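You operate a simulated robot arm through the tools that you are given. There is no shell and no other tool.

Carry out the task below with a simulated two-armed robot. There is one attempt and no reset: what you move stays moved.

## Task
Unlock the press and fill it with water to the 30 ml mark.
Fine: turn the orange knob free, open the fill knob before you wind out, shut it after. Draw no air, spill nothing; leave the other knobs alone.
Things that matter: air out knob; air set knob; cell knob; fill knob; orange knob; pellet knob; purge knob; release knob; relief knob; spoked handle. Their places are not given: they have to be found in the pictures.

Only the result counts: the job must be done as asked and must still hold three seconds after the hand-in. Knocking over, shifting, dropping, spilling or breaking anything else fails it.

## Robot
Two 7-joint arms with three-finger grippers on one trunk that stands fixed in place. Base frame: the origin is at the foot of the trunk, x ahead of it, y to its left, z up. Lengths are in m, angles in degrees, forces in N, time in s.
The left shoulder is at [0.065, 0.126, 1.222], the right one opposite. With the tool pointing down near the work surface each hand reaches from about 0.3 to 0.8 m from the base axis, measured 20 degrees to its own side. Payload 2.94 kg a hand.
The tool frame of a hand sits at the grasp point between the pads (the TCP): z along the fingers, y along the line on which they close. The tips reach 0.03 m beyond it. Largest opening 0.128 m; the body of the gripper starts 0.093 m behind the TCP.
Orientation is that of the tool frame in the base frame, as a unit quaternion [x, y, z, w]. With the fingers straight down and closing along the base's y, the tool's x points along the base's -x, its y along +y and its z along -z.

## Interface
- The arms move only by the tool apply_moves. It takes "left_steps", "right_steps" or both (then of equal length, played together; a hand with none holds still); each is a list of rows, each an object (a shift or turn left out is 0, a gripper value left out holds the last) with "travel": the shift along the tool's x, y, z in m, a list of three; "turn": the turn, a rotation vector about the tool's x, y, z in degrees, a list of three; "claw": the finger opening in m, from 0 to 0.128. In form: [{"travel": [dx, dy, dz], "turn": [wx, wy, wz], "claw": claw}, ...]. A call has 1 to 20 rows; each row shifts and turns the commanded pose from where the row before left it, along the tool's axes as they then stand. Each row takes 0.2 s and may step no farther than 0.05 m and 8.6 degrees from the row before; otherwise, or with a gripper value out of range, the whole call is refused. Where a pose cannot be reached the arm comes as near as it can. A force on the tool above 50 N (or 10 N above the force at the start of the call, whichever is more), or a blocked arm, ends the call early, and 0.2 s more pass. Each finger halts on what it meets, pressing with about 31 N; the grip force reading is that of the motor and also rises with nothing between the fingers. The clock runs only during rows and for 0.2 s after the last one: add rows that do not move to give the fingers time. The reply holds the time, the measured pose of the TCP, the force on the tool along the base axes, the opening and the grip force, in the units named above and with some noise, with the torque about the TCP (base axes, N m) and any sound that the robot's microphone picked up.
- Cameras (640 x 400 px; columns grow to the right, rows downward): "scene" is now at [0.1888, 0.0041, 1.4327]; the picture's right is [0.05, -1.00, 0.00], its down [-0.16, -0.01, -0.99] and it looks along [0.99, 0.05, -0.16] (base axes); focal length 214 px, centre (320, 200). "left" rides on the left gripper at [0.069, 0.015, -0.12] in its tool frame; the picture's right is [-0.21, 0.98, 0.00], its down [-0.82, -0.18, -0.54] and it looks along [-0.53, -0.12, 0.84] (tool axes); focal length 251 px, centre (320, 200). "right" rides on the right gripper at [0.069, -0.015, -0.12] in its tool frame; the picture's right is [0.21, 0.98, 0.00], its down [-0.82, 0.18, -0.54] and it looks along [-0.53, 0.12, 0.84] (tool axes); focal length 251 px, centre (320, 200).
- capture(camera): a new picture of that camera. The clock stands still meanwhile.
- raise_lower(by): slides the trunk up (or, below 0, down) by that many m; the arms and the scene camera ride with it, the base frame stays. It gives what a move gives, with no picture.
- aim_head(pan, tilt): turns the head with the scene camera to pan (to the left, within 80 degrees either way) and tilt (down, from -29 to 69), counted from straight ahead of the robot. It gives what a move gives.
- measure_at(camera, pixels): for up to 12 pixels [column, row] of the newest picture of that camera ("zoom" is the newest enlarged one), the place [x, y, z] in the base frame of the surface seen there, good to about 0.002 m. The clock stands still meanwhile.
- close_up(camera, box): a new picture of the part [left, top, right, bottom] of that camera's present view, enlarged. The clock stands still meanwhile.
- sign_off(): hands the job in; it is judged then, once.

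Leave the grippers open and the arms clear of the work at the hand-in unless told otherwise.

The tools are called as a command line: name --argument value ..., lists and objects as JSON in quotes. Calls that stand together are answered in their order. apply_moves: Moves the arms, as the interface text tells. Its arguments: {"type":"object","properties":{"left_steps":{"type":"array"},"right_steps":{"type":"array"}},"required":[]} The other tools are called the same way: raise_lower (by) slides the trunk up or down; aim_head (pan, tilt) turns the head that bears the scene camera; capture (camera) takes a picture; measure_at (camera, pixels) gives the place of the surface under pixels of a picture; close_up (camera, box) takes an enlarged picture of a part of a camera's view; sign_off () hands the job in.

At the start:

```text
time: 0.0
left_position: [0.3773, 0.1694, 1.4018]
left_orientation: [0.0, 1.0, -0.001, -0.001]
left_force: [-0.1, 0.0, 0.0]
left_torque: [0.04, -0.01, -0.02]
left_grip_width: 0.1279
left_finger_force: 0.1
right_position: [0.3212, -0.1089, 1.4254]
right_orientation: [0.0, 1.0, 0.0, 0.0]
right_force: [-0.3, 0.1, 0.2]
right_torque: [0.0, -0.04, 0.0]
right_grip_width: 0.1282
right_finger_force: 0.1
trunk travel left (down, up): [-0.439, 0.109]
head pan, tilt: [2.7, 9.0]
```

scene: 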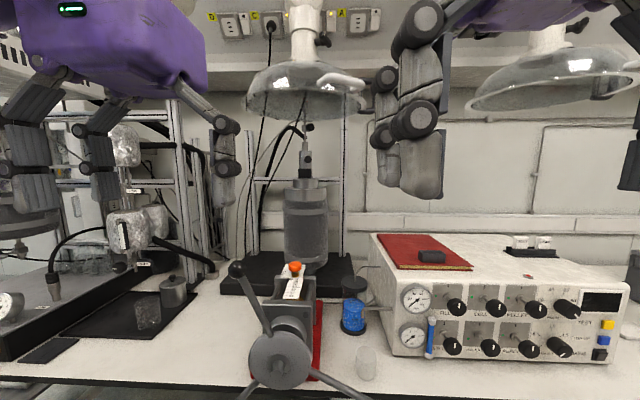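
right: 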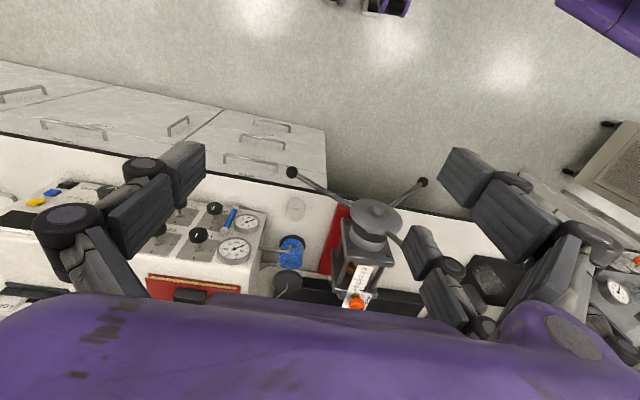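
left: 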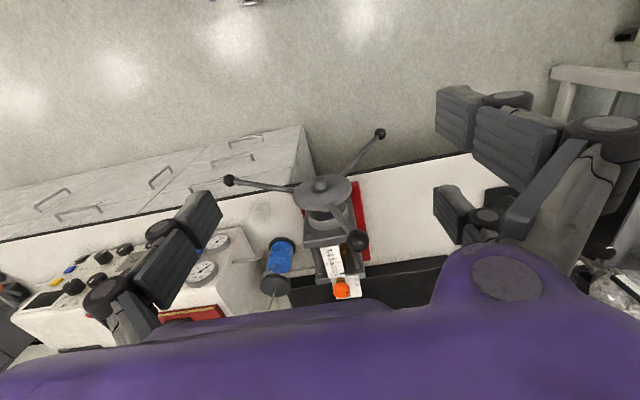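

I see a hand press with a three-spoked handle near (280,360), an orange knob at (295,267), a blue part (fill valve/reservoir?) at (353,315), and a console with black knobs at the right. I'll take enlarged pictures of these parts first.

close_up --camera "scene" --box '[220, 240, 400, 400]'

close_up --camera "scene" --box '[370, 230, 640, 400]'

```text
2.50 times, centred on (310, 320) of scene
```

zoom: 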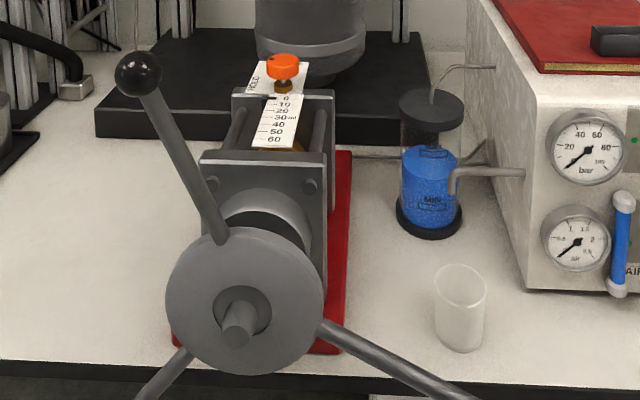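

```text
2.35 times, centred on (505, 315) of scene
```

zoom: 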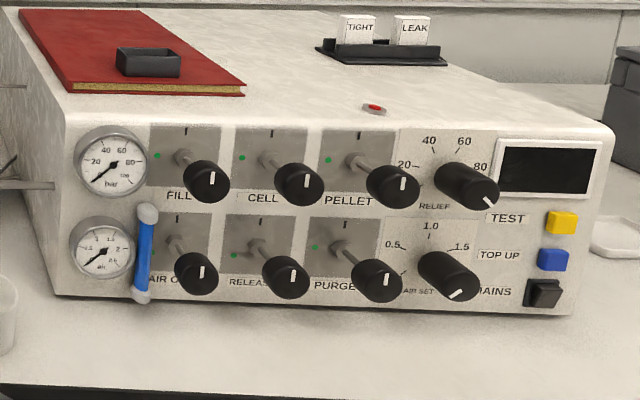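

The console has knobs FILL, CELL, PELLET, RELIEF in the top row and AIR OUT, RELEASE, PURGE, AIR SET in the bottom row. The press has a scale of 0–60 ml. I'll tilt the head down for a better view of the press and handle.

aim_head --pan -8 --tilt 35

capture --camera "scene"

```text
time: 0.9
left_position: [0.3756, 0.1704, 1.4038]
left_orientation: [0.001, 1.0, -0.001, 0.0]
left_force: [-0.1, -0.3, 0.4]
left_torque: [0.0, 0.01, 0.01]
left_grip_width: 0.1278
left_finger_force: 0.1
right_position: [0.3194, -0.1084, 1.4262]
right_orientation: [0.001, 1.0, 0.002, -0.001]
right_force: [0.1, -1.4, -0.1]
right_torque: [0.0, 0.0, 0.02]
right_grip_width: 0.1279
right_finger_force: 0.0
trunk travel left (down, up): [-0.439, 0.109]
head pan, tilt: [-8.0, 35.0]
```

```text
taken
```

scene: 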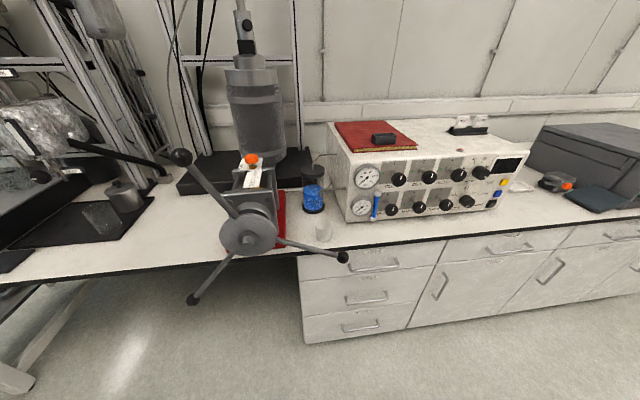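

Now the whole handle shows: hub at (250,236), three spokes with balls at (181,157), (342,257), (193,299). I'll enlarge and measure the parts.

close_up --camera "scene" --box '[160, 140, 360, 310]'

measure_at --camera "scene" --pixels '[[181, 157], [342, 257], [193, 299], [250, 236], [252, 159], [313, 197], [323, 232], [400, 179], [429, 176], [235, 228], [275, 230], [250, 252]]'

```text
2.35 times, centred on (260, 225) of scene
```

zoom: 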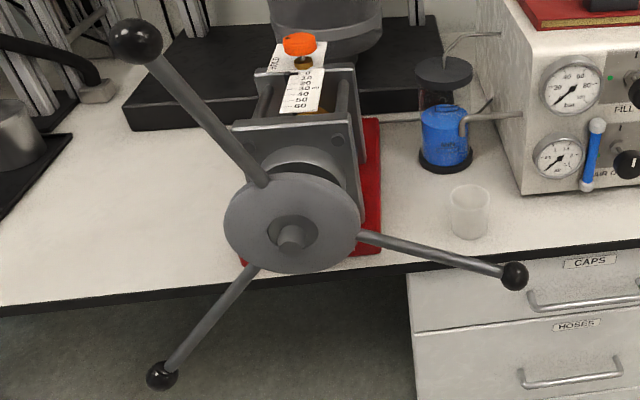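

```text
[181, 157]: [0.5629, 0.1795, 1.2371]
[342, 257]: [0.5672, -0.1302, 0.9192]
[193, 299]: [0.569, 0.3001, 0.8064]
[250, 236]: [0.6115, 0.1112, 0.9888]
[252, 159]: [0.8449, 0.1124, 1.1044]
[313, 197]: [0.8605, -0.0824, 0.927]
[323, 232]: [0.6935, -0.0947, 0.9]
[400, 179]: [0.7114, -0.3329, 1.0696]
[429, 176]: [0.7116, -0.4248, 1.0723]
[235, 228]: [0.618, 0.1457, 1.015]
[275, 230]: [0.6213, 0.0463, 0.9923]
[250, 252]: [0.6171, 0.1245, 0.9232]
```

I'll look closer at the scale, the orange knob with its label, and the reservoir.

close_up --camera "scene" --box '[225, 145, 285, 205]'

close_up --camera "scene" --box '[285, 160, 355, 245]'

close_up --camera "scene" --box '[350, 145, 450, 225]'

close_up --camera "scene" --box '[430, 145, 530, 225]'

```text
6.67 times, centred on (255, 175) of scene
```

zoom: 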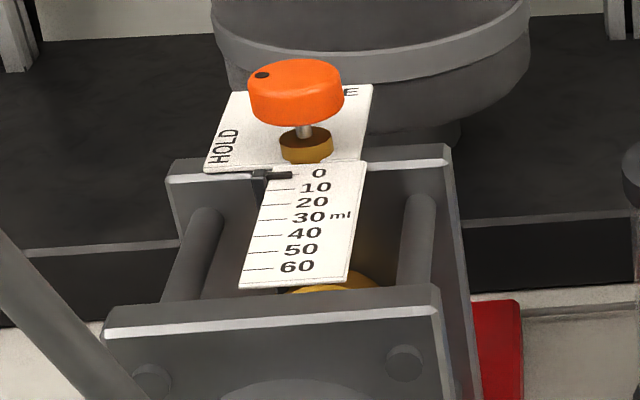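

```text
4.71 times, centred on (320, 202) of scene
```

zoom: 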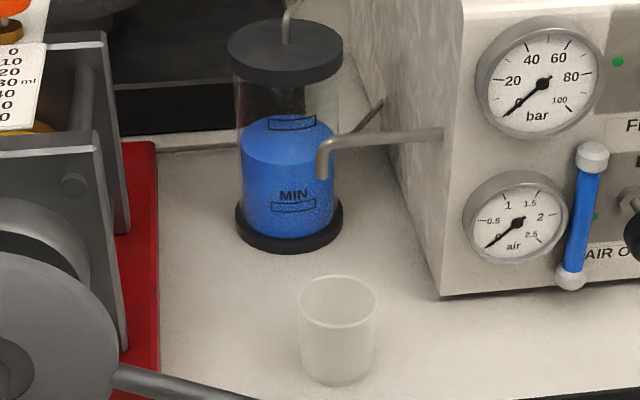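

```text
5.00 times, centred on (400, 185) of scene
```

zoom: 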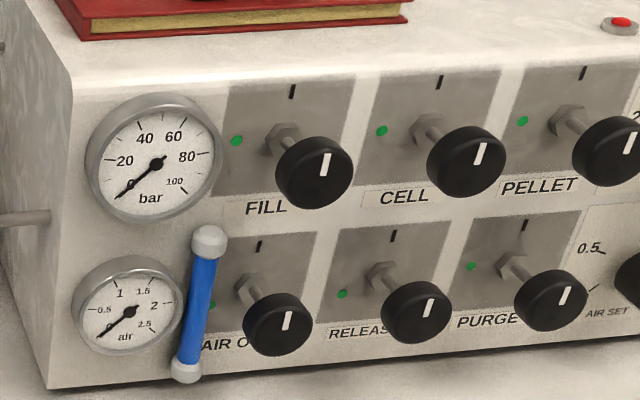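

```text
5.00 times, centred on (480, 185) of scene
```

zoom: 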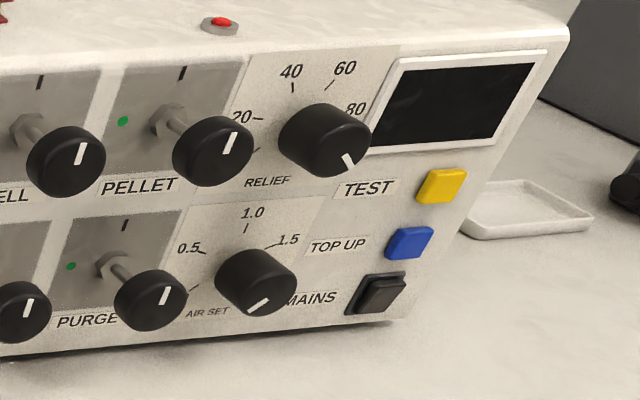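

The pointer on the scale is at 0, and the reservoir is filled above MIN. The orange knob has a dark dot on top that seems to point to "HOLD" at the left. I'll use the left hand camera, where the knob is near (342,288), to read the other label.

close_up --camera "left" --box '[290, 230, 400, 310]'

close_up --camera "right" --box '[310, 230, 420, 310]'

```text
5.00 times, centred on (345, 270) of left
```

zoom: 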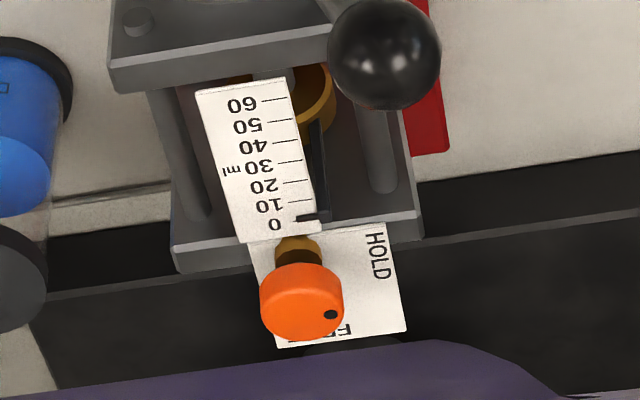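

```text
5.00 times, centred on (365, 270) of right
```

zoom: 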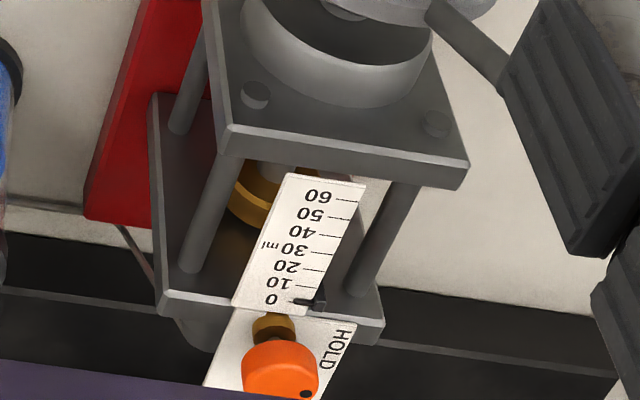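

HOLD is on the left (+y) side, FREE on the far (+x) side; the dot points at HOLD. So the orange knob turns about 90° clockwise seen from above. I'll measure knob and press geometry in an enlarged scene view.

close_up --camera "scene" --box '[225, 145, 285, 205]'

measure_at --camera "zoom" --pixels '[[300, 75], [252, 95], [342, 90], [295, 110], [303, 153], [215, 150], [360, 95], [300, 210], [190, 175], [440, 160], [285, 172], [270, 320]]'

```text
6.67 times, centred on (255, 175) of scene
```

zoom: 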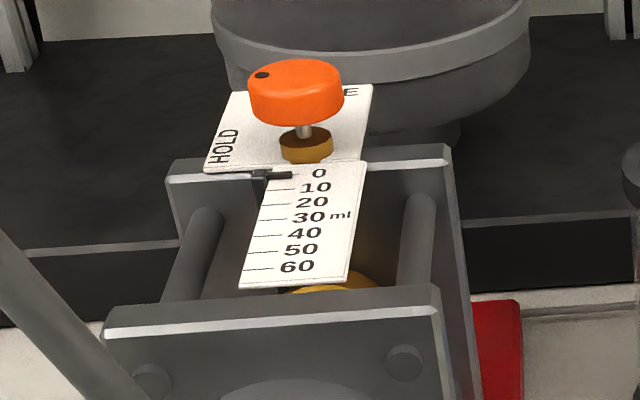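

```text
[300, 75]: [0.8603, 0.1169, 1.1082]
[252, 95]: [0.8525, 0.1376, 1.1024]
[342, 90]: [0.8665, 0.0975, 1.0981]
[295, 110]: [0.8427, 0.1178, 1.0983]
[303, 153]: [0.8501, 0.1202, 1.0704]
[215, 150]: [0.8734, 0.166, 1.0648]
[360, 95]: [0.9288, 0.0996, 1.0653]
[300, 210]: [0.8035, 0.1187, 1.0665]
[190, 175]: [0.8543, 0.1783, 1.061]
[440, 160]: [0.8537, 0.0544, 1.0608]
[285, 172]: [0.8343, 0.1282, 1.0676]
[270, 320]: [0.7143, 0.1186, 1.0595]
```

The orange knob is about 0.042 m across, centre near (0.861, 0.118), top at z≈1.108; its label plate lies at z≈1.065. I'll check obstacles: cylinder behind the press, hoods above, table height, handle.

capture --camera "scene"

measure_at --camera "scene" --pixels '[[255, 115], [250, 85], [262, 150], [240, 20], [320, 170], [340, 240], [220, 270], [283, 215], [300, 130], [336, 180], [80, 145], [345, 150]]'

aim_head --pan 0 --tilt 0

capture --camera "scene"

```text
taken
```

scene: 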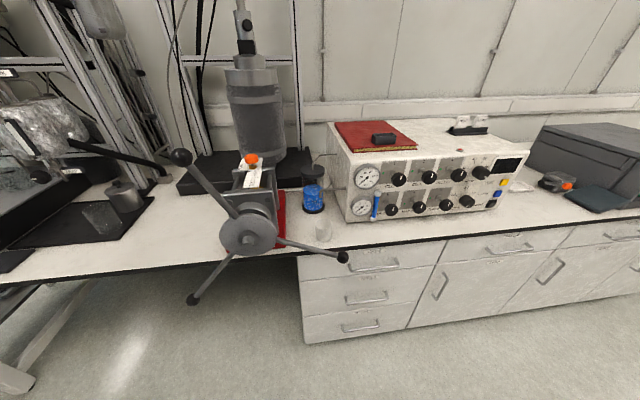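

```text
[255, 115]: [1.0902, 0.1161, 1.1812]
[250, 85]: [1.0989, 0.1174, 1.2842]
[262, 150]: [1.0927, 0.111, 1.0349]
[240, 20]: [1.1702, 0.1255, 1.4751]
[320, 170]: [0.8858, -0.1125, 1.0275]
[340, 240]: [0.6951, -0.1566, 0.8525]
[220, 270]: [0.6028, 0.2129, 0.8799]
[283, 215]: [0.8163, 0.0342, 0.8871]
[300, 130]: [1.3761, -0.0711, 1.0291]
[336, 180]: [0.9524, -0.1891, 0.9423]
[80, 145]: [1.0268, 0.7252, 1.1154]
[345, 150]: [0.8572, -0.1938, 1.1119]
```

```text
time: 1.9
left_position: [0.3773, 0.1698, 1.4049]
left_orientation: [0.0, 1.0, -0.001, -0.001]
left_force: [0.4, 0.3, 0.7]
left_torque: [0.0, 0.03, 0.02]
left_grip_width: 0.128
left_finger_force: 0.1
right_position: [0.3203, -0.11, 1.4253]
right_orientation: [0.0, 1.0, 0.002, 0.0]
right_force: [-0.6, 0.2, 0.5]
right_torque: [0.02, -0.02, 0.0]
right_grip_width: 0.1281
right_finger_force: 0.0
trunk travel left (down, up): [-0.439, 0.109]
head pan, tilt: [0.0, 0.0]
```

```text
taken
```

scene: 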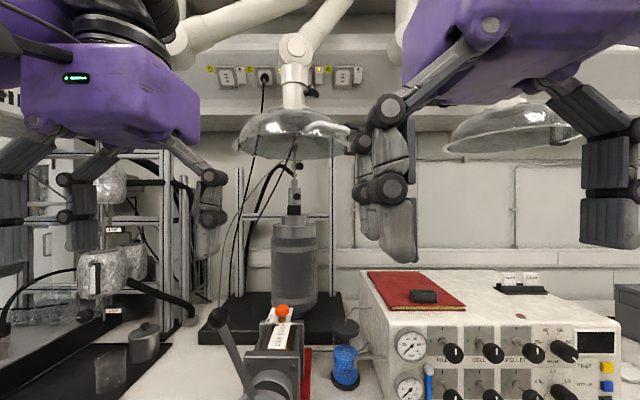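

I need to know where the hanging hoods and their arms are, so I'll measure them in this view at (293,125), (293,158), (293,80), (515,125), (300,50), (180,45).

measure_at --camera "scene" --pixels '[[293, 125], [293, 156], [240, 145], [345, 145], [293, 80], [320, 30], [230, 30], [520, 120], [180, 45], [450, 145], [500, 20], [220, 75]]'

```text
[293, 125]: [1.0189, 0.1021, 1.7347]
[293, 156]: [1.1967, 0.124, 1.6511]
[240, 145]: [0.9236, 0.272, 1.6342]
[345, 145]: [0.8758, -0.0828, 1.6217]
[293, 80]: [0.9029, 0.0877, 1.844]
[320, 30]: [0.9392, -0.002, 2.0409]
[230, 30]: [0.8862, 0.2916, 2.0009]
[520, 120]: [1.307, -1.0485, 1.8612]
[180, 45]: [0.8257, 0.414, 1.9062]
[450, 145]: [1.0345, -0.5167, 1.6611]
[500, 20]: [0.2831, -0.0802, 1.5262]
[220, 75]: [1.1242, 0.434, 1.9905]
```

The hood rim is at z≈1.62, well above my working height. I'll raise the trunk 0.1 m to gain reach for the orange knob with the tool pointing down.

raise_lower --by 0.1

```text
time: 3.2
left_position: [0.379, 0.1713, 1.5026]
left_orientation: [0.0, 1.0, 0.001, -0.002]
left_force: [-0.1, -1.0, 0.0]
left_torque: [-0.01, 0.03, 0.0]
left_grip_width: 0.1278
left_finger_force: 0.0
right_position: [0.3219, -0.1102, 1.5239]
right_orientation: [0.001, 1.0, 0.0, -0.002]
right_force: [0.4, -0.1, -0.3]
right_torque: [0.02, 0.02, 0.03]
right_grip_width: 0.128
right_finger_force: 0.1
trunk travel left (down, up): [-0.539, 0.009]
head pan, tilt: [0.0, 0.0]
```

I'll move the left hand forward and down over the ball to about (0.75, 0.12, 1.38), tool still pointing down.

apply_moves --left_steps '[{"travel": [-0.046, -0.006, 0.015]}, {"travel": [-0.046, -0.006, 0.015]}, {"travel": [-0.046, -0.006, 0.015]}, {"travel": [-0.046, -0.006, 0.015]}, {"travel": [-0.046, -0.006, 0.015]}, {"travel": [-0.046, -0.006, 0.015]}, {"travel": [-0.046, -0.006, 0.015]}, {"travel": [-0.046, -0.006, 0.015]}, {}, {}]'

capture --camera "scene"

capture --camera "left"

```text
time: 5.4
left_position: [0.6833, 0.1297, 1.3826]
left_orientation: [0.0, 1.0, 0.0, 0.001]
left_force: [0.5, 0.0, 0.8]
left_torque: [0.01, 0.02, 0.04]
left_grip_width: 0.128
left_finger_force: 0.1
left hand out of reach, approached as far as the arm can: row 7, 8
right_position: [0.3197, -0.1085, 1.5257]
right_orientation: [0.002, 1.0, 0.001, 0.0]
right_force: [-0.3, -0.9, 0.2]
right_torque: [-0.03, -0.01, -0.02]
right_grip_width: 0.128
right_finger_force: 0.0
trunk travel left (down, up): [-0.539, 0.009]
head pan, tilt: [0.0, 0.0]
```

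```text
taken
```

scene: 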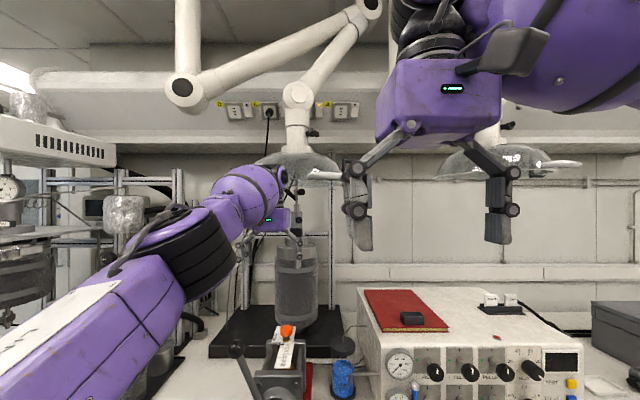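

```text
taken
```

left: 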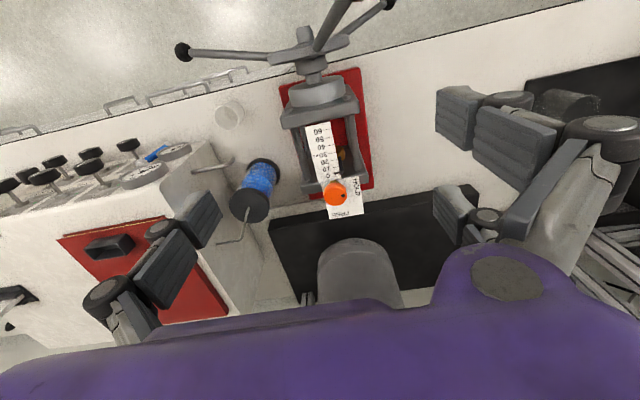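

The left hand, tool down, reaches only x≈0.68, so the knob (x=0.861) needs a tilted tool. Also a left arm stretched there would pass right over the upper handle ball at (0.563,0.18,1.24). The right arm comes in from the side clear of it, so I'll retract the left hand up and out to the left.

apply_moves --left_steps '[{"travel": [0.048, 0.02, -0.015]}, {"travel": [0.048, 0.02, -0.015]}, {"travel": [0.048, 0.02, -0.015]}, {"travel": [0.048, 0.025, -0.012]}, {"travel": [0.045, 0.025, -0.012]}, {"travel": [0.045, 0.025, -0.012]}, {"travel": [0.045, 0.025, -0.012]}, {}]'

```text
refused: row 1 steps farther than a row can; nothing moved
```

That step was slightly too long; I'll use shorter steps.

apply_moves --left_steps '[{"travel": [0.042, 0.02, -0.012]}, {"travel": [0.042, 0.02, -0.012]}, {"travel": [0.042, 0.02, -0.012]}, {"travel": [0.042, 0.02, -0.012]}, {"travel": [0.042, 0.02, -0.012]}, {"travel": [0.042, 0.02, -0.012]}, {"travel": [0.042, 0.02, -0.012]}, {"travel": [0.042, 0.02, -0.012]}, {}]'

```text
time: 7.4
left_position: [0.3514, 0.2887, 1.4799]
left_orientation: [0.0, 1.0, -0.001, -0.002]
left_force: [-0.2, 1.1, -0.2]
left_torque: [0.01, 0.05, -0.02]
left_grip_width: 0.1278
left_finger_force: 0.0
right_position: [0.3215, -0.1087, 1.5237]
right_orientation: [0.001, 1.0, 0.001, -0.001]
right_force: [0.6, 0.3, -0.2]
right_torque: [0.0, 0.02, 0.01]
right_grip_width: 0.1279
right_finger_force: 0.0
trunk travel left (down, up): [-0.539, 0.009]
head pan, tilt: [0.0, 0.0]
```

Now the right hand: first forward to about (0.55, -0.05, 1.45), then yaw 37° to the left and tilt 45° forward, opening 0.08 m.

apply_moves --right_steps '[{"travel": [-0.038, 0.01, 0.012]}, {"travel": [-0.038, 0.01, 0.012]}, {"travel": [-0.038, 0.01, 0.012]}, {"travel": [-0.038, 0.01, 0.012]}, {"travel": [-0.038, 0.01, 0.012]}, {"travel": [-0.038, 0.01, 0.012]}, {"turn": [0, 0, -7.4]}, {"turn": [0, 0, -7.4]}, {"turn": [0, 0, -7.4]}, {"turn": [0, 0, -7.4]}, {"turn": [0, 0, -7.4]}, {"turn": [0, -7.5, 0], "claw": 0.08}, {"turn": [0, -7.5, 0]}, {"turn": [0, -7.5, 0]}, {"turn": [0, -7.5, 0]}, {"turn": [0, -7.5, 0]}, {"turn": [0, -7.5, 0]}, {}]'

capture --camera "scene"

capture --camera "right"

```text
time: 11.2
left_position: [0.3504, 0.29, 1.4804]
left_orientation: [-0.001, 1.0, -0.001, 0.0]
left_force: [-1.0, 0.9, 0.5]
left_torque: [0.0, -0.01, -0.01]
left_grip_width: 0.128
left_finger_force: 0.1
right_position: [0.5481, -0.0487, 1.4532]
right_orientation: [-0.293, 0.876, 0.122, 0.363]
right_force: [0.9, -0.2, 0.8]
right_torque: [0.0, -0.02, 0.02]
right_grip_width: 0.08
right_finger_force: 0.0
trunk travel left (down, up): [-0.539, 0.009]
head pan, tilt: [0.0, 0.0]
```

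```text
taken
```

scene: 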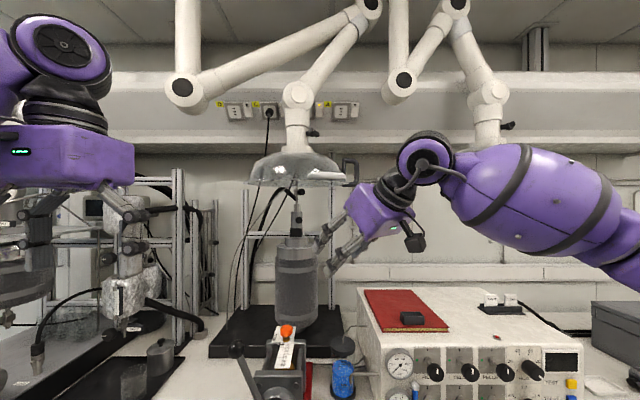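

```text
taken
```

right: 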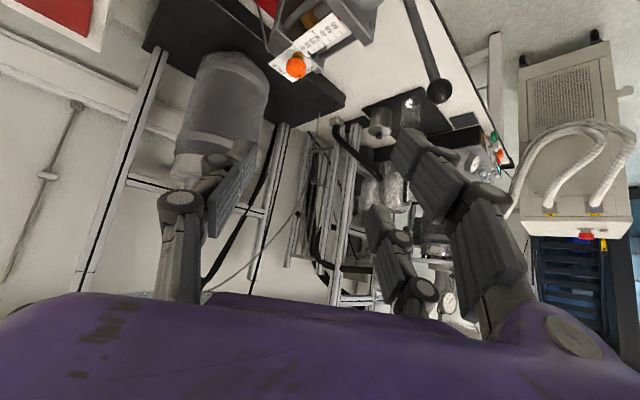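

Orientation is as planned. Next I move along the tool's z about 0.28 m and sideways to come near the knob, then look with the right hand camera.

apply_moves --right_steps '[{"travel": [0, -0.009, 0.047]}, {"travel": [0, -0.009, 0.047]}, {"travel": [0, -0.009, 0.047]}, {"travel": [0, -0.009, 0.047]}, {"travel": [0, -0.009, 0.047]}, {"travel": [0, -0.009, 0.047]}, {}, {}]'

capture --camera "right"

capture --camera "scene"

```text
time: 13.0
left_position: [0.3502, 0.2898, 1.4803]
left_orientation: [0.0, 1.0, -0.001, 0.0]
left_force: [1.0, 0.1, -0.8]
left_torque: [-0.02, 0.03, 0.0]
left_grip_width: 0.1278
left_finger_force: 0.0
right_position: [0.742, 0.0276, 1.2551]
right_orientation: [-0.293, 0.876, 0.122, 0.363]
right_force: [-0.1, -0.2, 0.1]
right_torque: [-0.01, 0.01, -0.02]
right_grip_width: 0.0801
right_finger_force: 0.1
trunk travel left (down, up): [-0.539, 0.009]
head pan, tilt: [0.0, 0.0]
```

```text
taken
```

right: 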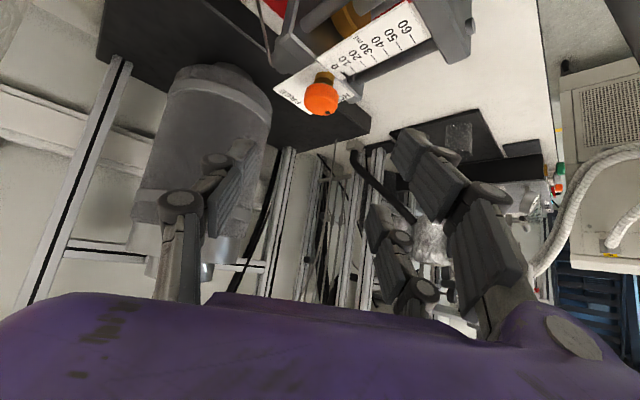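

```text
taken
```

scene: 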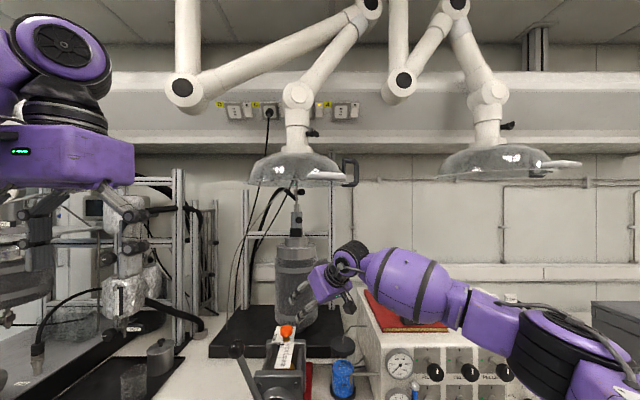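

The right forearm comes in over the console side; I'll check its clearance and refine the knob's place from the hand camera.

close_up --camera "right" --box '[260, 50, 380, 125]'

measure_at --camera "scene" --pixels '[[400, 318], [420, 325], [470, 340], [500, 320], [560, 350], [600, 390], [390, 300], [410, 320], [285, 330]]'

```text
5.33 times, centred on (320, 88) of right
```

zoom: 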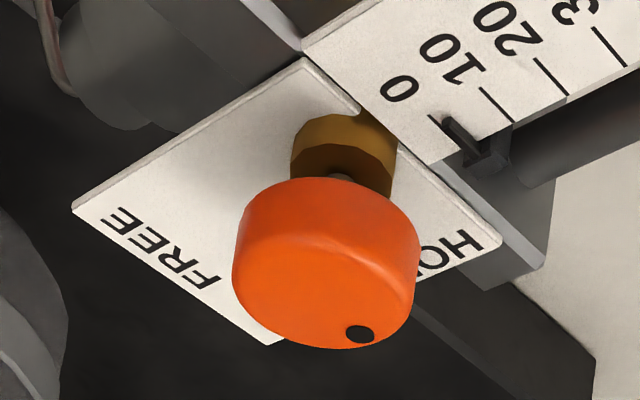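

```text
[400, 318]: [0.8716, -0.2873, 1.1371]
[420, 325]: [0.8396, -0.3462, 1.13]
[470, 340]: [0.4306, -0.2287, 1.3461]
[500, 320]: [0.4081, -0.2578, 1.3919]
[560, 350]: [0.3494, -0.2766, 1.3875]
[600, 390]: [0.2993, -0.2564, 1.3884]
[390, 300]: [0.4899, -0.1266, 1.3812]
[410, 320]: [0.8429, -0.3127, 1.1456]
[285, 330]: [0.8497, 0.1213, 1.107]
```

The arm is at z≈1.35 and x<0.5, well clear of the console. Now I measure the knob's top face, dot and edges in the enlarged picture.

measure_at --camera "zoom" --pixels '[[325, 280], [360, 333], [245, 285], [405, 290], [300, 335], [330, 190], [345, 130], [150, 190], [340, 160], [440, 250]]'

```text
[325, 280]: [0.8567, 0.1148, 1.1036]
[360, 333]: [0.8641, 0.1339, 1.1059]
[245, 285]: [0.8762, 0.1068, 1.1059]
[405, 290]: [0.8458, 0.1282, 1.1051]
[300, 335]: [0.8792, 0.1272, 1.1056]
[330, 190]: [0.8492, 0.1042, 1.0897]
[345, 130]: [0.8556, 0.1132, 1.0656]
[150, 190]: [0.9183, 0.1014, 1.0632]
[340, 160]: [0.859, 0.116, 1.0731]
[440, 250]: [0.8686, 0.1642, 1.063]
```

Knob centre ≈(0.861, 0.117), top z≈1.106, dot toward +y. The remaining approach is 0.213 m straight along the tool's z. I go 0.15 m first and check.

apply_moves --right_steps '[{"travel": [0.001, 0, 0.04]}, {"travel": [0.001, 0, 0.04]}, {"travel": [0.001, 0, 0.04]}, {"travel": [0, 0, 0.03]}, {}, {}]'

capture --camera "right"

close_up --camera "scene" --box '[220, 280, 380, 380]'

```text
time: 14.4
left_position: [0.3504, 0.2894, 1.4802]
left_orientation: [0.001, 1.0, -0.001, 0.0]
left_force: [0.5, -0.1, -0.1]
left_torque: [-0.04, 0.02, -0.01]
left_grip_width: 0.128
left_finger_force: 0.0
right_position: [0.8049, 0.0787, 1.1678]
right_orientation: [-0.292, 0.876, 0.121, 0.364]
right_force: [-0.3, 0.3, 0.3]
right_torque: [0.0, -0.03, -0.01]
right_grip_width: 0.08
right_finger_force: 0.1
right hand out of reach, approached as far as the arm can: row 4
trunk travel left (down, up): [-0.539, 0.009]
head pan, tilt: [0.0, 0.0]
```

```text
taken
```

right: 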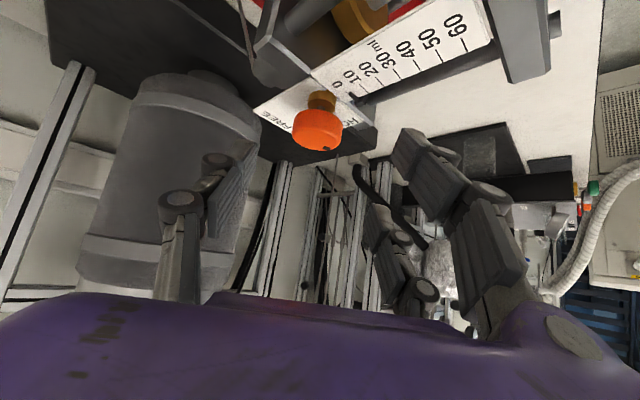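

```text
4.00 times, centred on (300, 330) of scene
```

zoom: 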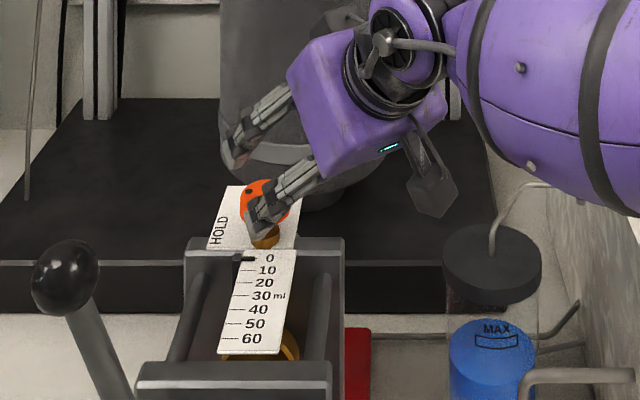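

The right arm stopped at its reach limit, 0.09 m short. I'll look at the arm's shape to see what limits it.

aim_head --pan -15 --tilt 25

capture --camera "scene"

```text
time: 15.3
left_position: [0.3509, 0.2898, 1.4799]
left_orientation: [-0.001, 1.0, -0.001, -0.001]
left_force: [0.1, -0.4, -0.3]
left_torque: [-0.01, 0.02, 0.04]
left_grip_width: 0.128
left_finger_force: 0.0
right_position: [0.8054, 0.0782, 1.1676]
right_orientation: [-0.291, 0.876, 0.121, 0.365]
right_force: [0.3, 0.3, 0.1]
right_torque: [-0.03, -0.02, 0.0]
right_grip_width: 0.0804
right_finger_force: 0.2
trunk travel left (down, up): [-0.539, 0.009]
head pan, tilt: [-15.0, 25.0]
```

```text
taken
```

scene: 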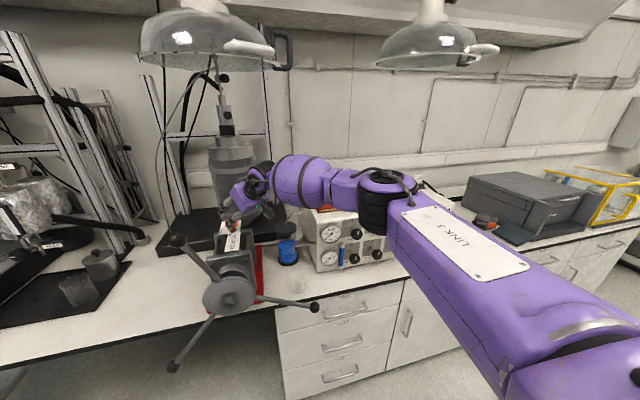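

I'll measure the shoulder block, elbow and wrist in this picture to see how stretched the arm is.

measure_at --camera "scene" --pixels '[[388, 180], [375, 210], [340, 185], [300, 178], [258, 178], [245, 195], [450, 230], [530, 290], [600, 370]]'

```text
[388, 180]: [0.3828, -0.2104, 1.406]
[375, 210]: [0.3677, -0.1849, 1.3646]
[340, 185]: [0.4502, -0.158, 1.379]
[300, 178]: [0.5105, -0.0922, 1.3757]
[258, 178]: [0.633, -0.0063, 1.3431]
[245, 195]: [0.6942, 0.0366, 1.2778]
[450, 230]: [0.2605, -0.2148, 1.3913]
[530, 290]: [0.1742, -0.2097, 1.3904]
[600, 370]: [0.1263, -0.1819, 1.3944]
```

The elbow is still bent about 60°, so a wrist joint limit stopped it rather than arm length. I'll back off 0.05 m, swing the hand's heading from 37° to 17°, and try approaching again.

apply_moves --right_steps '[{"travel": [0, 0, -0.05]}, {"turn": [4.7, 0, 4.7]}, {"turn": [4.7, 0, 4.7]}, {"turn": [4.7, 0, 4.7]}, {"travel": [0, 0.016, 0.03]}, {"travel": [0, 0.016, 0.03]}, {}, {}]'

```text
time: 17.1
left_position: [0.3513, 0.2904, 1.4807]
left_orientation: [0.0, 1.0, 0.0, -0.001]
left_force: [-0.5, 1.1, 0.1]
left_torque: [-0.01, 0.03, 0.02]
left_grip_width: 0.1282
left_finger_force: 0.1
right_position: [0.809, 0.0999, 1.1588]
right_orientation: [-0.138, 0.914, 0.058, 0.378]
right_force: [0.7, 0.0, 0.4]
right_torque: [0.0, 0.0, 0.0]
right_grip_width: 0.0798
right_finger_force: 0.0
trunk travel left (down, up): [-0.539, 0.009]
head pan, tilt: [-15.0, 25.0]
```

That worked without a limit. I'll advance 0.045 m along the tool and look.

apply_moves --right_steps '[{"travel": [0, 0, 0.025]}, {"travel": [0, 0, 0.02]}, {}]'

capture --camera "right"

close_up --camera "scene" --box '[180, 150, 320, 260]'

```text
time: 17.9
left_position: [0.3501, 0.2876, 1.4819]
left_orientation: [0.0, 1.0, -0.001, 0.0]
left_force: [0.2, -0.2, 0.8]
left_torque: [0.03, -0.04, 0.03]
left_grip_width: 0.128
left_finger_force: 0.0
right_position: [0.8376, 0.1069, 1.1289]
right_orientation: [-0.136, 0.914, 0.058, 0.378]
right_force: [0.0, -0.6, 1.0]
right_torque: [0.0, 0.02, 0.02]
right_grip_width: 0.0802
right_finger_force: 0.0
trunk travel left (down, up): [-0.539, 0.009]
head pan, tilt: [-15.0, 25.0]
```

```text
taken
```

right: 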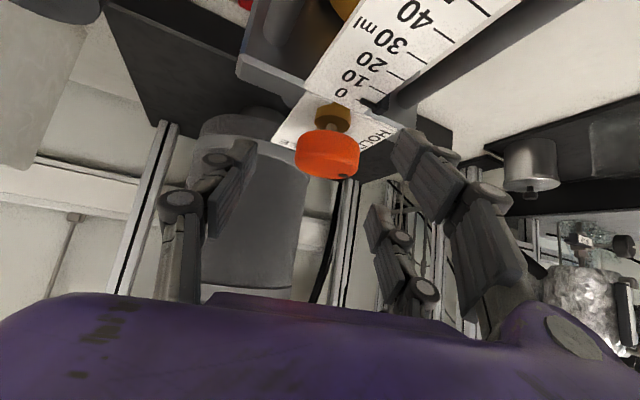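

```text
3.64 times, centred on (250, 205) of scene
```

zoom: 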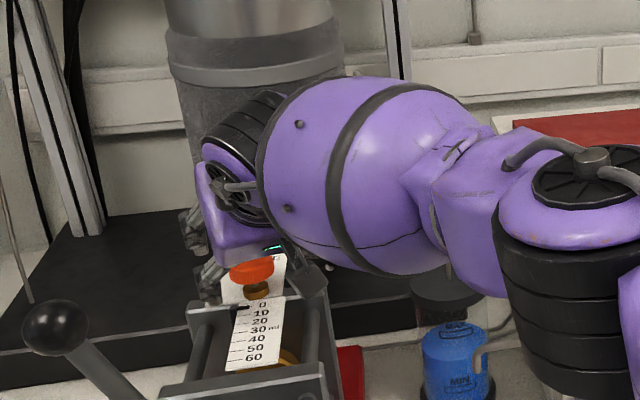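

The knob sits between the fingers' lines. I'll go the last 0.037 m so that the TCP is on the knob's axis.

apply_moves --right_steps '[{"travel": [0.0, 0.002, 0.019]}, {"travel": [0.001, 0.001, 0.018]}, {}]'

capture --camera "right"

```text
time: 18.7
left_position: [0.3502, 0.2891, 1.4807]
left_orientation: [0.0, 1.0, -0.001, 0.001]
left_force: [0.2, 0.0, -0.1]
left_torque: [-0.03, -0.03, -0.02]
left_grip_width: 0.1281
left_finger_force: 0.0
right_position: [0.8453, 0.1146, 1.1068]
right_orientation: [-0.137, 0.914, 0.058, 0.378]
right_force: [-0.7, 0.2, 0.3]
right_torque: [-0.04, 0.0, -0.01]
right_grip_width: 0.0799
right_finger_force: 0.0
right hand out of reach, approached as far as the arm can: row 1, 2
trunk travel left (down, up): [-0.539, 0.009]
head pan, tilt: [-15.0, 25.0]
```

```text
taken
```

right: 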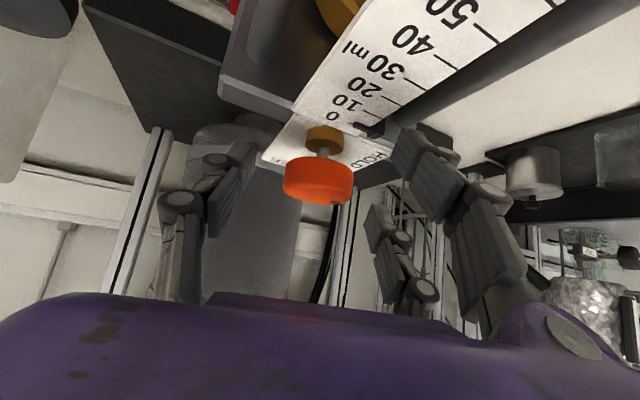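

It stopped about 0.016 m short of the axis. The smaller heading helped before, so I'll swing another 10° clockwise (fingers still open around the knob) and try again.

apply_moves --right_steps '[{"turn": [3.54, 0, 3.54]}, {"turn": [3.54, 0, 3.54]}, {"travel": [-0.004, 0, 0.007]}, {"travel": [-0.004, 0, 0.008]}, {}]'

```text
time: 19.9
left_position: [0.3506, 0.2897, 1.4811]
left_orientation: [0.0, 1.0, -0.001, 0.0]
left_force: [-0.1, 0.7, -0.7]
left_torque: [0.01, -0.01, -0.01]
left_grip_width: 0.1282
left_finger_force: 0.2
right_position: [0.8408, 0.1065, 1.0958]
right_orientation: [-0.056, 0.922, 0.024, 0.381]
right_force: [0.1, -0.2, -0.6]
right_torque: [0.03, 0.02, 0.0]
right_grip_width: 0.0803
right_finger_force: 0.0
right hand out of reach, approached as far as the arm can: row 2, 3, 4
trunk travel left (down, up): [-0.539, 0.009]
head pan, tilt: [-15.0, 25.0]
```

The right arm is now fully stretched, since the shoulder is higher than the wrist. A lower trunk and more tilt would help, but then the hand camera's housing comes nearer the press plate. I'll look at the housing from the scene camera to judge clearance.

close_up --camera "scene" --box '[210, 170, 300, 240]'

```text
5.71 times, centred on (255, 205) of scene
```

zoom: 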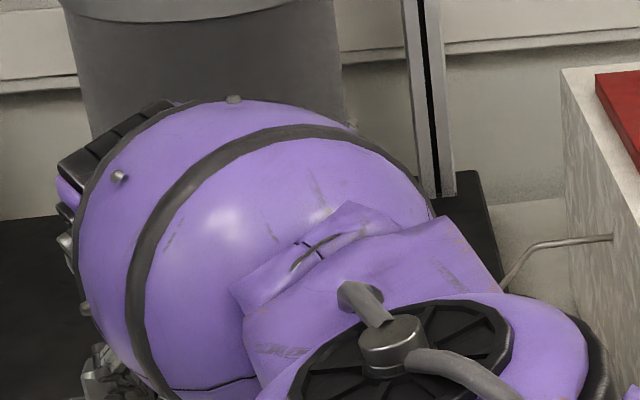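

The forearm hides it. New plan: back off, set tilt 50° and heading 30°, lift 0.12 m, lower the trunk 0.1 m so the shoulder is level with the wrist, and grip the knob near the fingertips.

apply_moves --right_steps '[{"travel": [0, 0, -0.045]}, {"travel": [0, 0, -0.045]}, {"turn": [0, -5, 0]}, {"turn": [-5.87, 0, -4.93]}, {"turn": [-5.87, 0, -4.93]}, {"turn": [-5.87, 0, -4.93]}, {"travel": [-0.031, 0, -0.026]}, {"travel": [-0.031, 0, -0.026]}, {"travel": [-0.031, 0, -0.026]}, {}]'

capture --camera "scene"

```text
time: 22.1
left_position: [0.3511, 0.2897, 1.4801]
left_orientation: [-0.001, 1.0, -0.001, 0.0]
left_force: [0.1, 1.0, 0.0]
left_torque: [-0.03, 0.0, 0.0]
left_grip_width: 0.1281
left_finger_force: 0.2
right_position: [0.8461, 0.1196, 1.2517]
right_orientation: [-0.235, 0.875, 0.11, 0.408]
right_force: [-0.8, -0.3, 0.0]
right_torque: [-0.03, 0.0, 0.0]
right_grip_width: 0.0796
right_finger_force: 0.0
right hand out of reach, approached as far as the arm can: row 1, 2, 3, 4, 5, 6
trunk travel left (down, up): [-0.539, 0.009]
head pan, tilt: [-15.0, 25.0]
```

```text
taken
```

scene: 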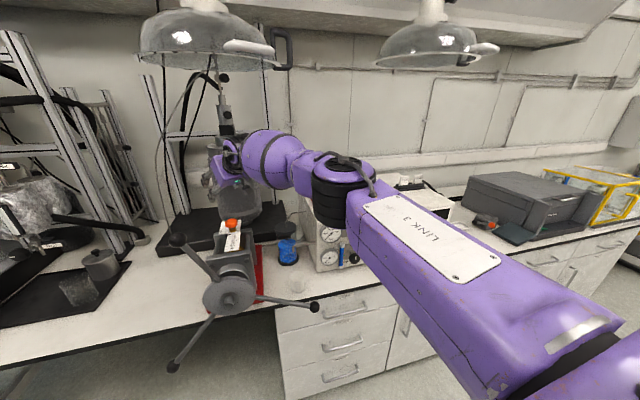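

The arm came free with heading 30° and tilt 50°, now at (0.846, 0.120, 1.252) directly above the knob. I'll back off 0.1 m along the tool and check the knob is unmoved.

apply_moves --right_steps '[{"travel": [0, 0, -0.04]}, {"travel": [0, 0, -0.04]}, {"travel": [0, 0, -0.03]}, {}, {}]'

close_up --camera "right" --box '[220, 0, 420, 130]'

```text
time: 23.3
left_position: [0.3508, 0.289, 1.4796]
left_orientation: [0.0, 1.0, -0.001, 0.0]
left_force: [-0.4, -0.1, 0.5]
left_torque: [0.01, 0.0, 0.0]
left_grip_width: 0.1279
left_finger_force: 0.1
right_position: [0.7735, 0.0764, 1.3212]
right_orientation: [-0.234, 0.875, 0.11, 0.408]
right_force: [-0.2, -0.6, 0.7]
right_torque: [0.04, 0.01, -0.03]
right_grip_width: 0.08
right_finger_force: 0.0
trunk travel left (down, up): [-0.539, 0.009]
head pan, tilt: [-15.0, 25.0]
```

```text
3.08 times, centred on (320, 65) of right
```

zoom: 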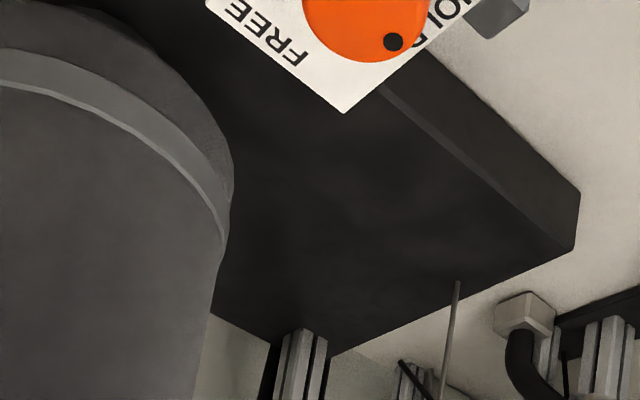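

Knob unmoved. Lowering the trunk 0.1 m (right hand will be at z≈1.22, still above the press).

raise_lower --by -0.1

capture --camera "right"

capture --camera "scene"

```text
time: 24.7
left_position: [0.4038, 0.2895, 1.3111]
left_orientation: [0.0, 0.996, 0.0, -0.092]
left_force: [-0.3, 0.9, 0.8]
left_torque: [-0.04, -0.02, 0.02]
left_grip_width: 0.128
left_finger_force: 0.0
right_position: [0.7735, 0.0748, 1.2246]
right_orientation: [-0.234, 0.875, 0.11, 0.41]
right_force: [-1.3, 0.0, -0.6]
right_torque: [-0.04, 0.01, 0.02]
right_grip_width: 0.0801
right_finger_force: 0.2
trunk travel left (down, up): [-0.439, 0.109]
head pan, tilt: [-15.0, 25.0]
```

```text
taken
```

right: 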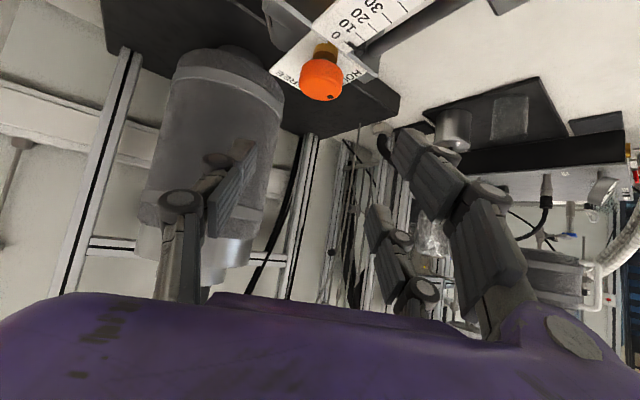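

```text
taken
```

scene: 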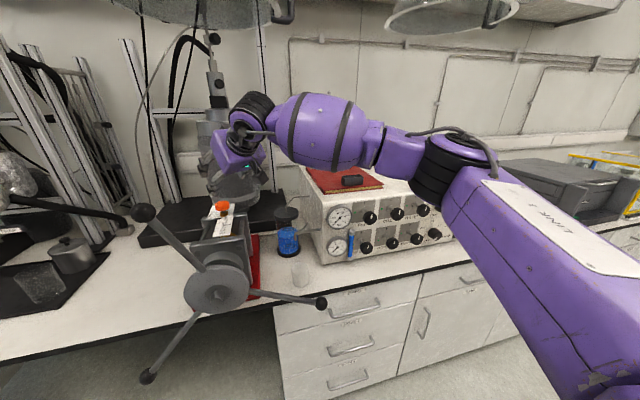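

The left hand shifted and tilted about 10° during the trunk move, which is unexpected. I'll look to the left to see whether that arm touches anything.

aim_head --pan 40 --tilt 30

capture --camera "scene"

capture --camera "left"

```text
time: 25.9
left_position: [0.4032, 0.2899, 1.3096]
left_orientation: [0.0, 0.996, 0.0, -0.091]
left_force: [0.4, -0.1, -0.5]
left_torque: [0.0, -0.01, -0.01]
left_grip_width: 0.1282
left_finger_force: 0.1
right_position: [0.7756, 0.0758, 1.2219]
right_orientation: [-0.234, 0.876, 0.11, 0.408]
right_force: [-0.2, 0.1, -0.4]
right_torque: [0.01, 0.01, -0.03]
right_grip_width: 0.08
right_finger_force: 0.0
trunk travel left (down, up): [-0.439, 0.109]
head pan, tilt: [40.0, 30.0]
```

```text
taken
```

scene: 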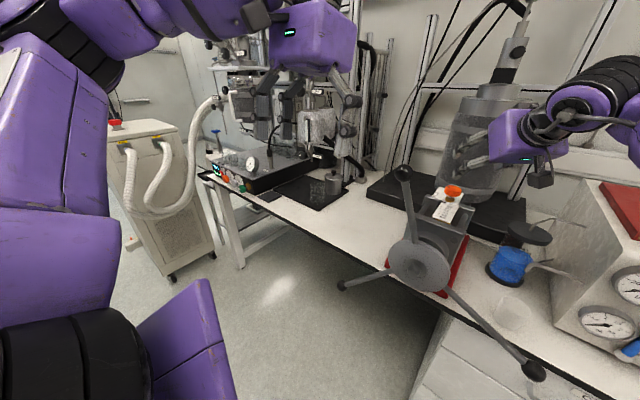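

```text
taken
```

left: 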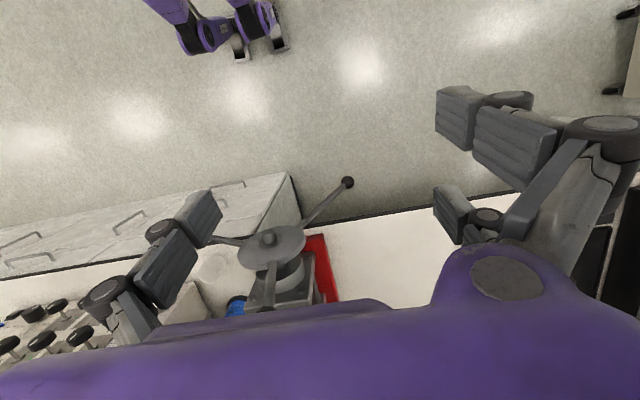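

The left arm is free of everything. Now the right hand: first align laterally and move part way (x +0.034, y −0.007, z +0.07).

apply_moves --right_steps '[{"travel": [0.017, -0.0036, 0.035]}, {"travel": [0.017, -0.0036, 0.035]}, {}, {}]'

capture --camera "right"

close_up --camera "scene" --box '[400, 130, 600, 270]'

```text
time: 26.9
left_position: [0.405, 0.29, 1.3095]
left_orientation: [0.0, 0.996, -0.001, -0.092]
left_force: [0.3, 0.4, -0.5]
left_torque: [-0.01, 0.02, 0.04]
left_grip_width: 0.1278
left_finger_force: 0.1
right_position: [0.8029, 0.0864, 1.1507]
right_orientation: [-0.234, 0.876, 0.11, 0.408]
right_force: [-0.6, 0.5, -0.8]
right_torque: [-0.03, -0.02, 0.0]
right_grip_width: 0.08
right_finger_force: 0.1
trunk travel left (down, up): [-0.439, 0.109]
head pan, tilt: [40.0, 30.0]
```

```text
taken
```

right: 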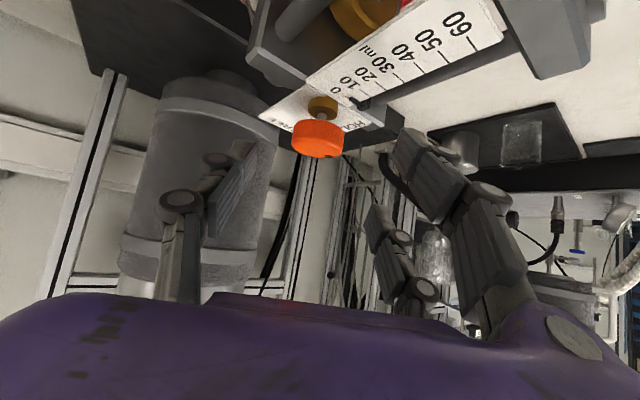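

```text
2.86 times, centred on (500, 200) of scene
```

zoom: 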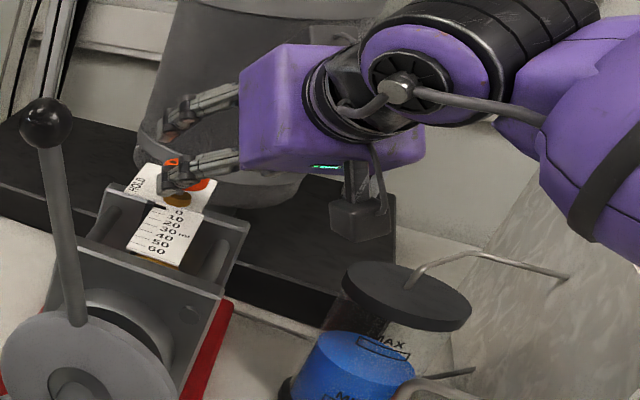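

I'll measure the hand camera housing and nearby objects for clearance.

measure_at --camera "zoom" --pixels '[[360, 235], [335, 225], [385, 225], [360, 205], [355, 170], [240, 225], [200, 190], [180, 160], [400, 285], [205, 180]]'

```text
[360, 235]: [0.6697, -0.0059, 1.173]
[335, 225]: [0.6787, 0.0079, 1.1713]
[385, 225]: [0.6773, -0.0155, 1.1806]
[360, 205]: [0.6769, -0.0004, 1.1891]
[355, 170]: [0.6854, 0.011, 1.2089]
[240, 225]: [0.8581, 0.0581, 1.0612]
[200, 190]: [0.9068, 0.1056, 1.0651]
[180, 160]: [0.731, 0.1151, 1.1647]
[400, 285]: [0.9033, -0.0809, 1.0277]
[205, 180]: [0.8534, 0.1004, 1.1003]
```

The camera housing will stay about 0.06 m above the press. I'll go the remaining 0.069 m along the tool.

apply_moves --right_steps '[{"travel": [-0.001, -0.0015, 0.035]}, {"travel": [-0.0007, -0.0012, 0.034]}, {}, {}]'

capture --camera "right"

close_up --camera "scene" --box '[400, 130, 540, 230]'

```text
time: 27.9
left_position: [0.4027, 0.2904, 1.3096]
left_orientation: [0.0, 0.996, -0.001, -0.092]
left_force: [0.4, 0.8, 0.2]
left_torque: [0.0, -0.01, 0.04]
left_grip_width: 0.1279
left_finger_force: 0.0
right_position: [0.8542, 0.1106, 1.1088]
right_orientation: [-0.234, 0.875, 0.111, 0.408]
right_force: [0.7, -0.2, -0.1]
right_torque: [-0.01, 0.01, 0.02]
right_grip_width: 0.0799
right_finger_force: 0.1
trunk travel left (down, up): [-0.439, 0.109]
head pan, tilt: [40.0, 30.0]
```

```text
taken
```

right: 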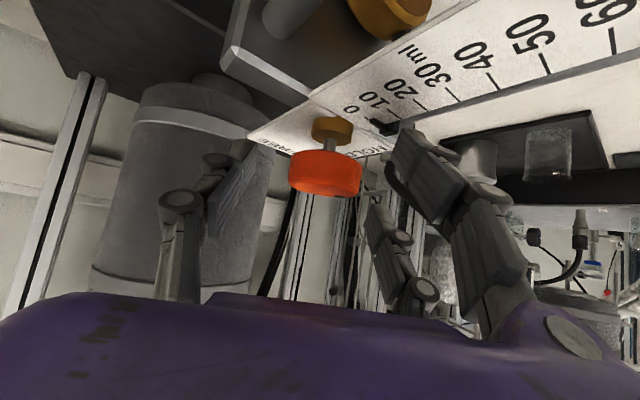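

```text
4.00 times, centred on (470, 180) of scene
```

zoom: 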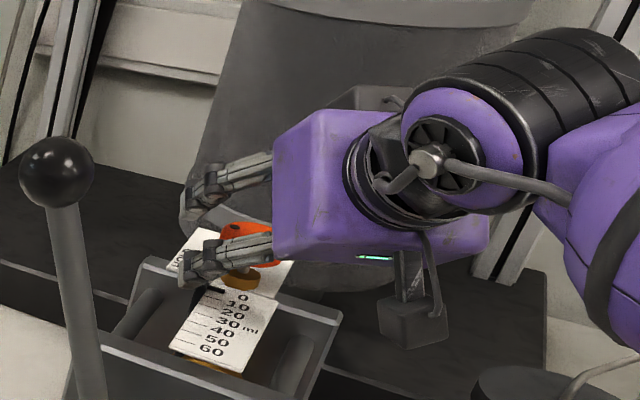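

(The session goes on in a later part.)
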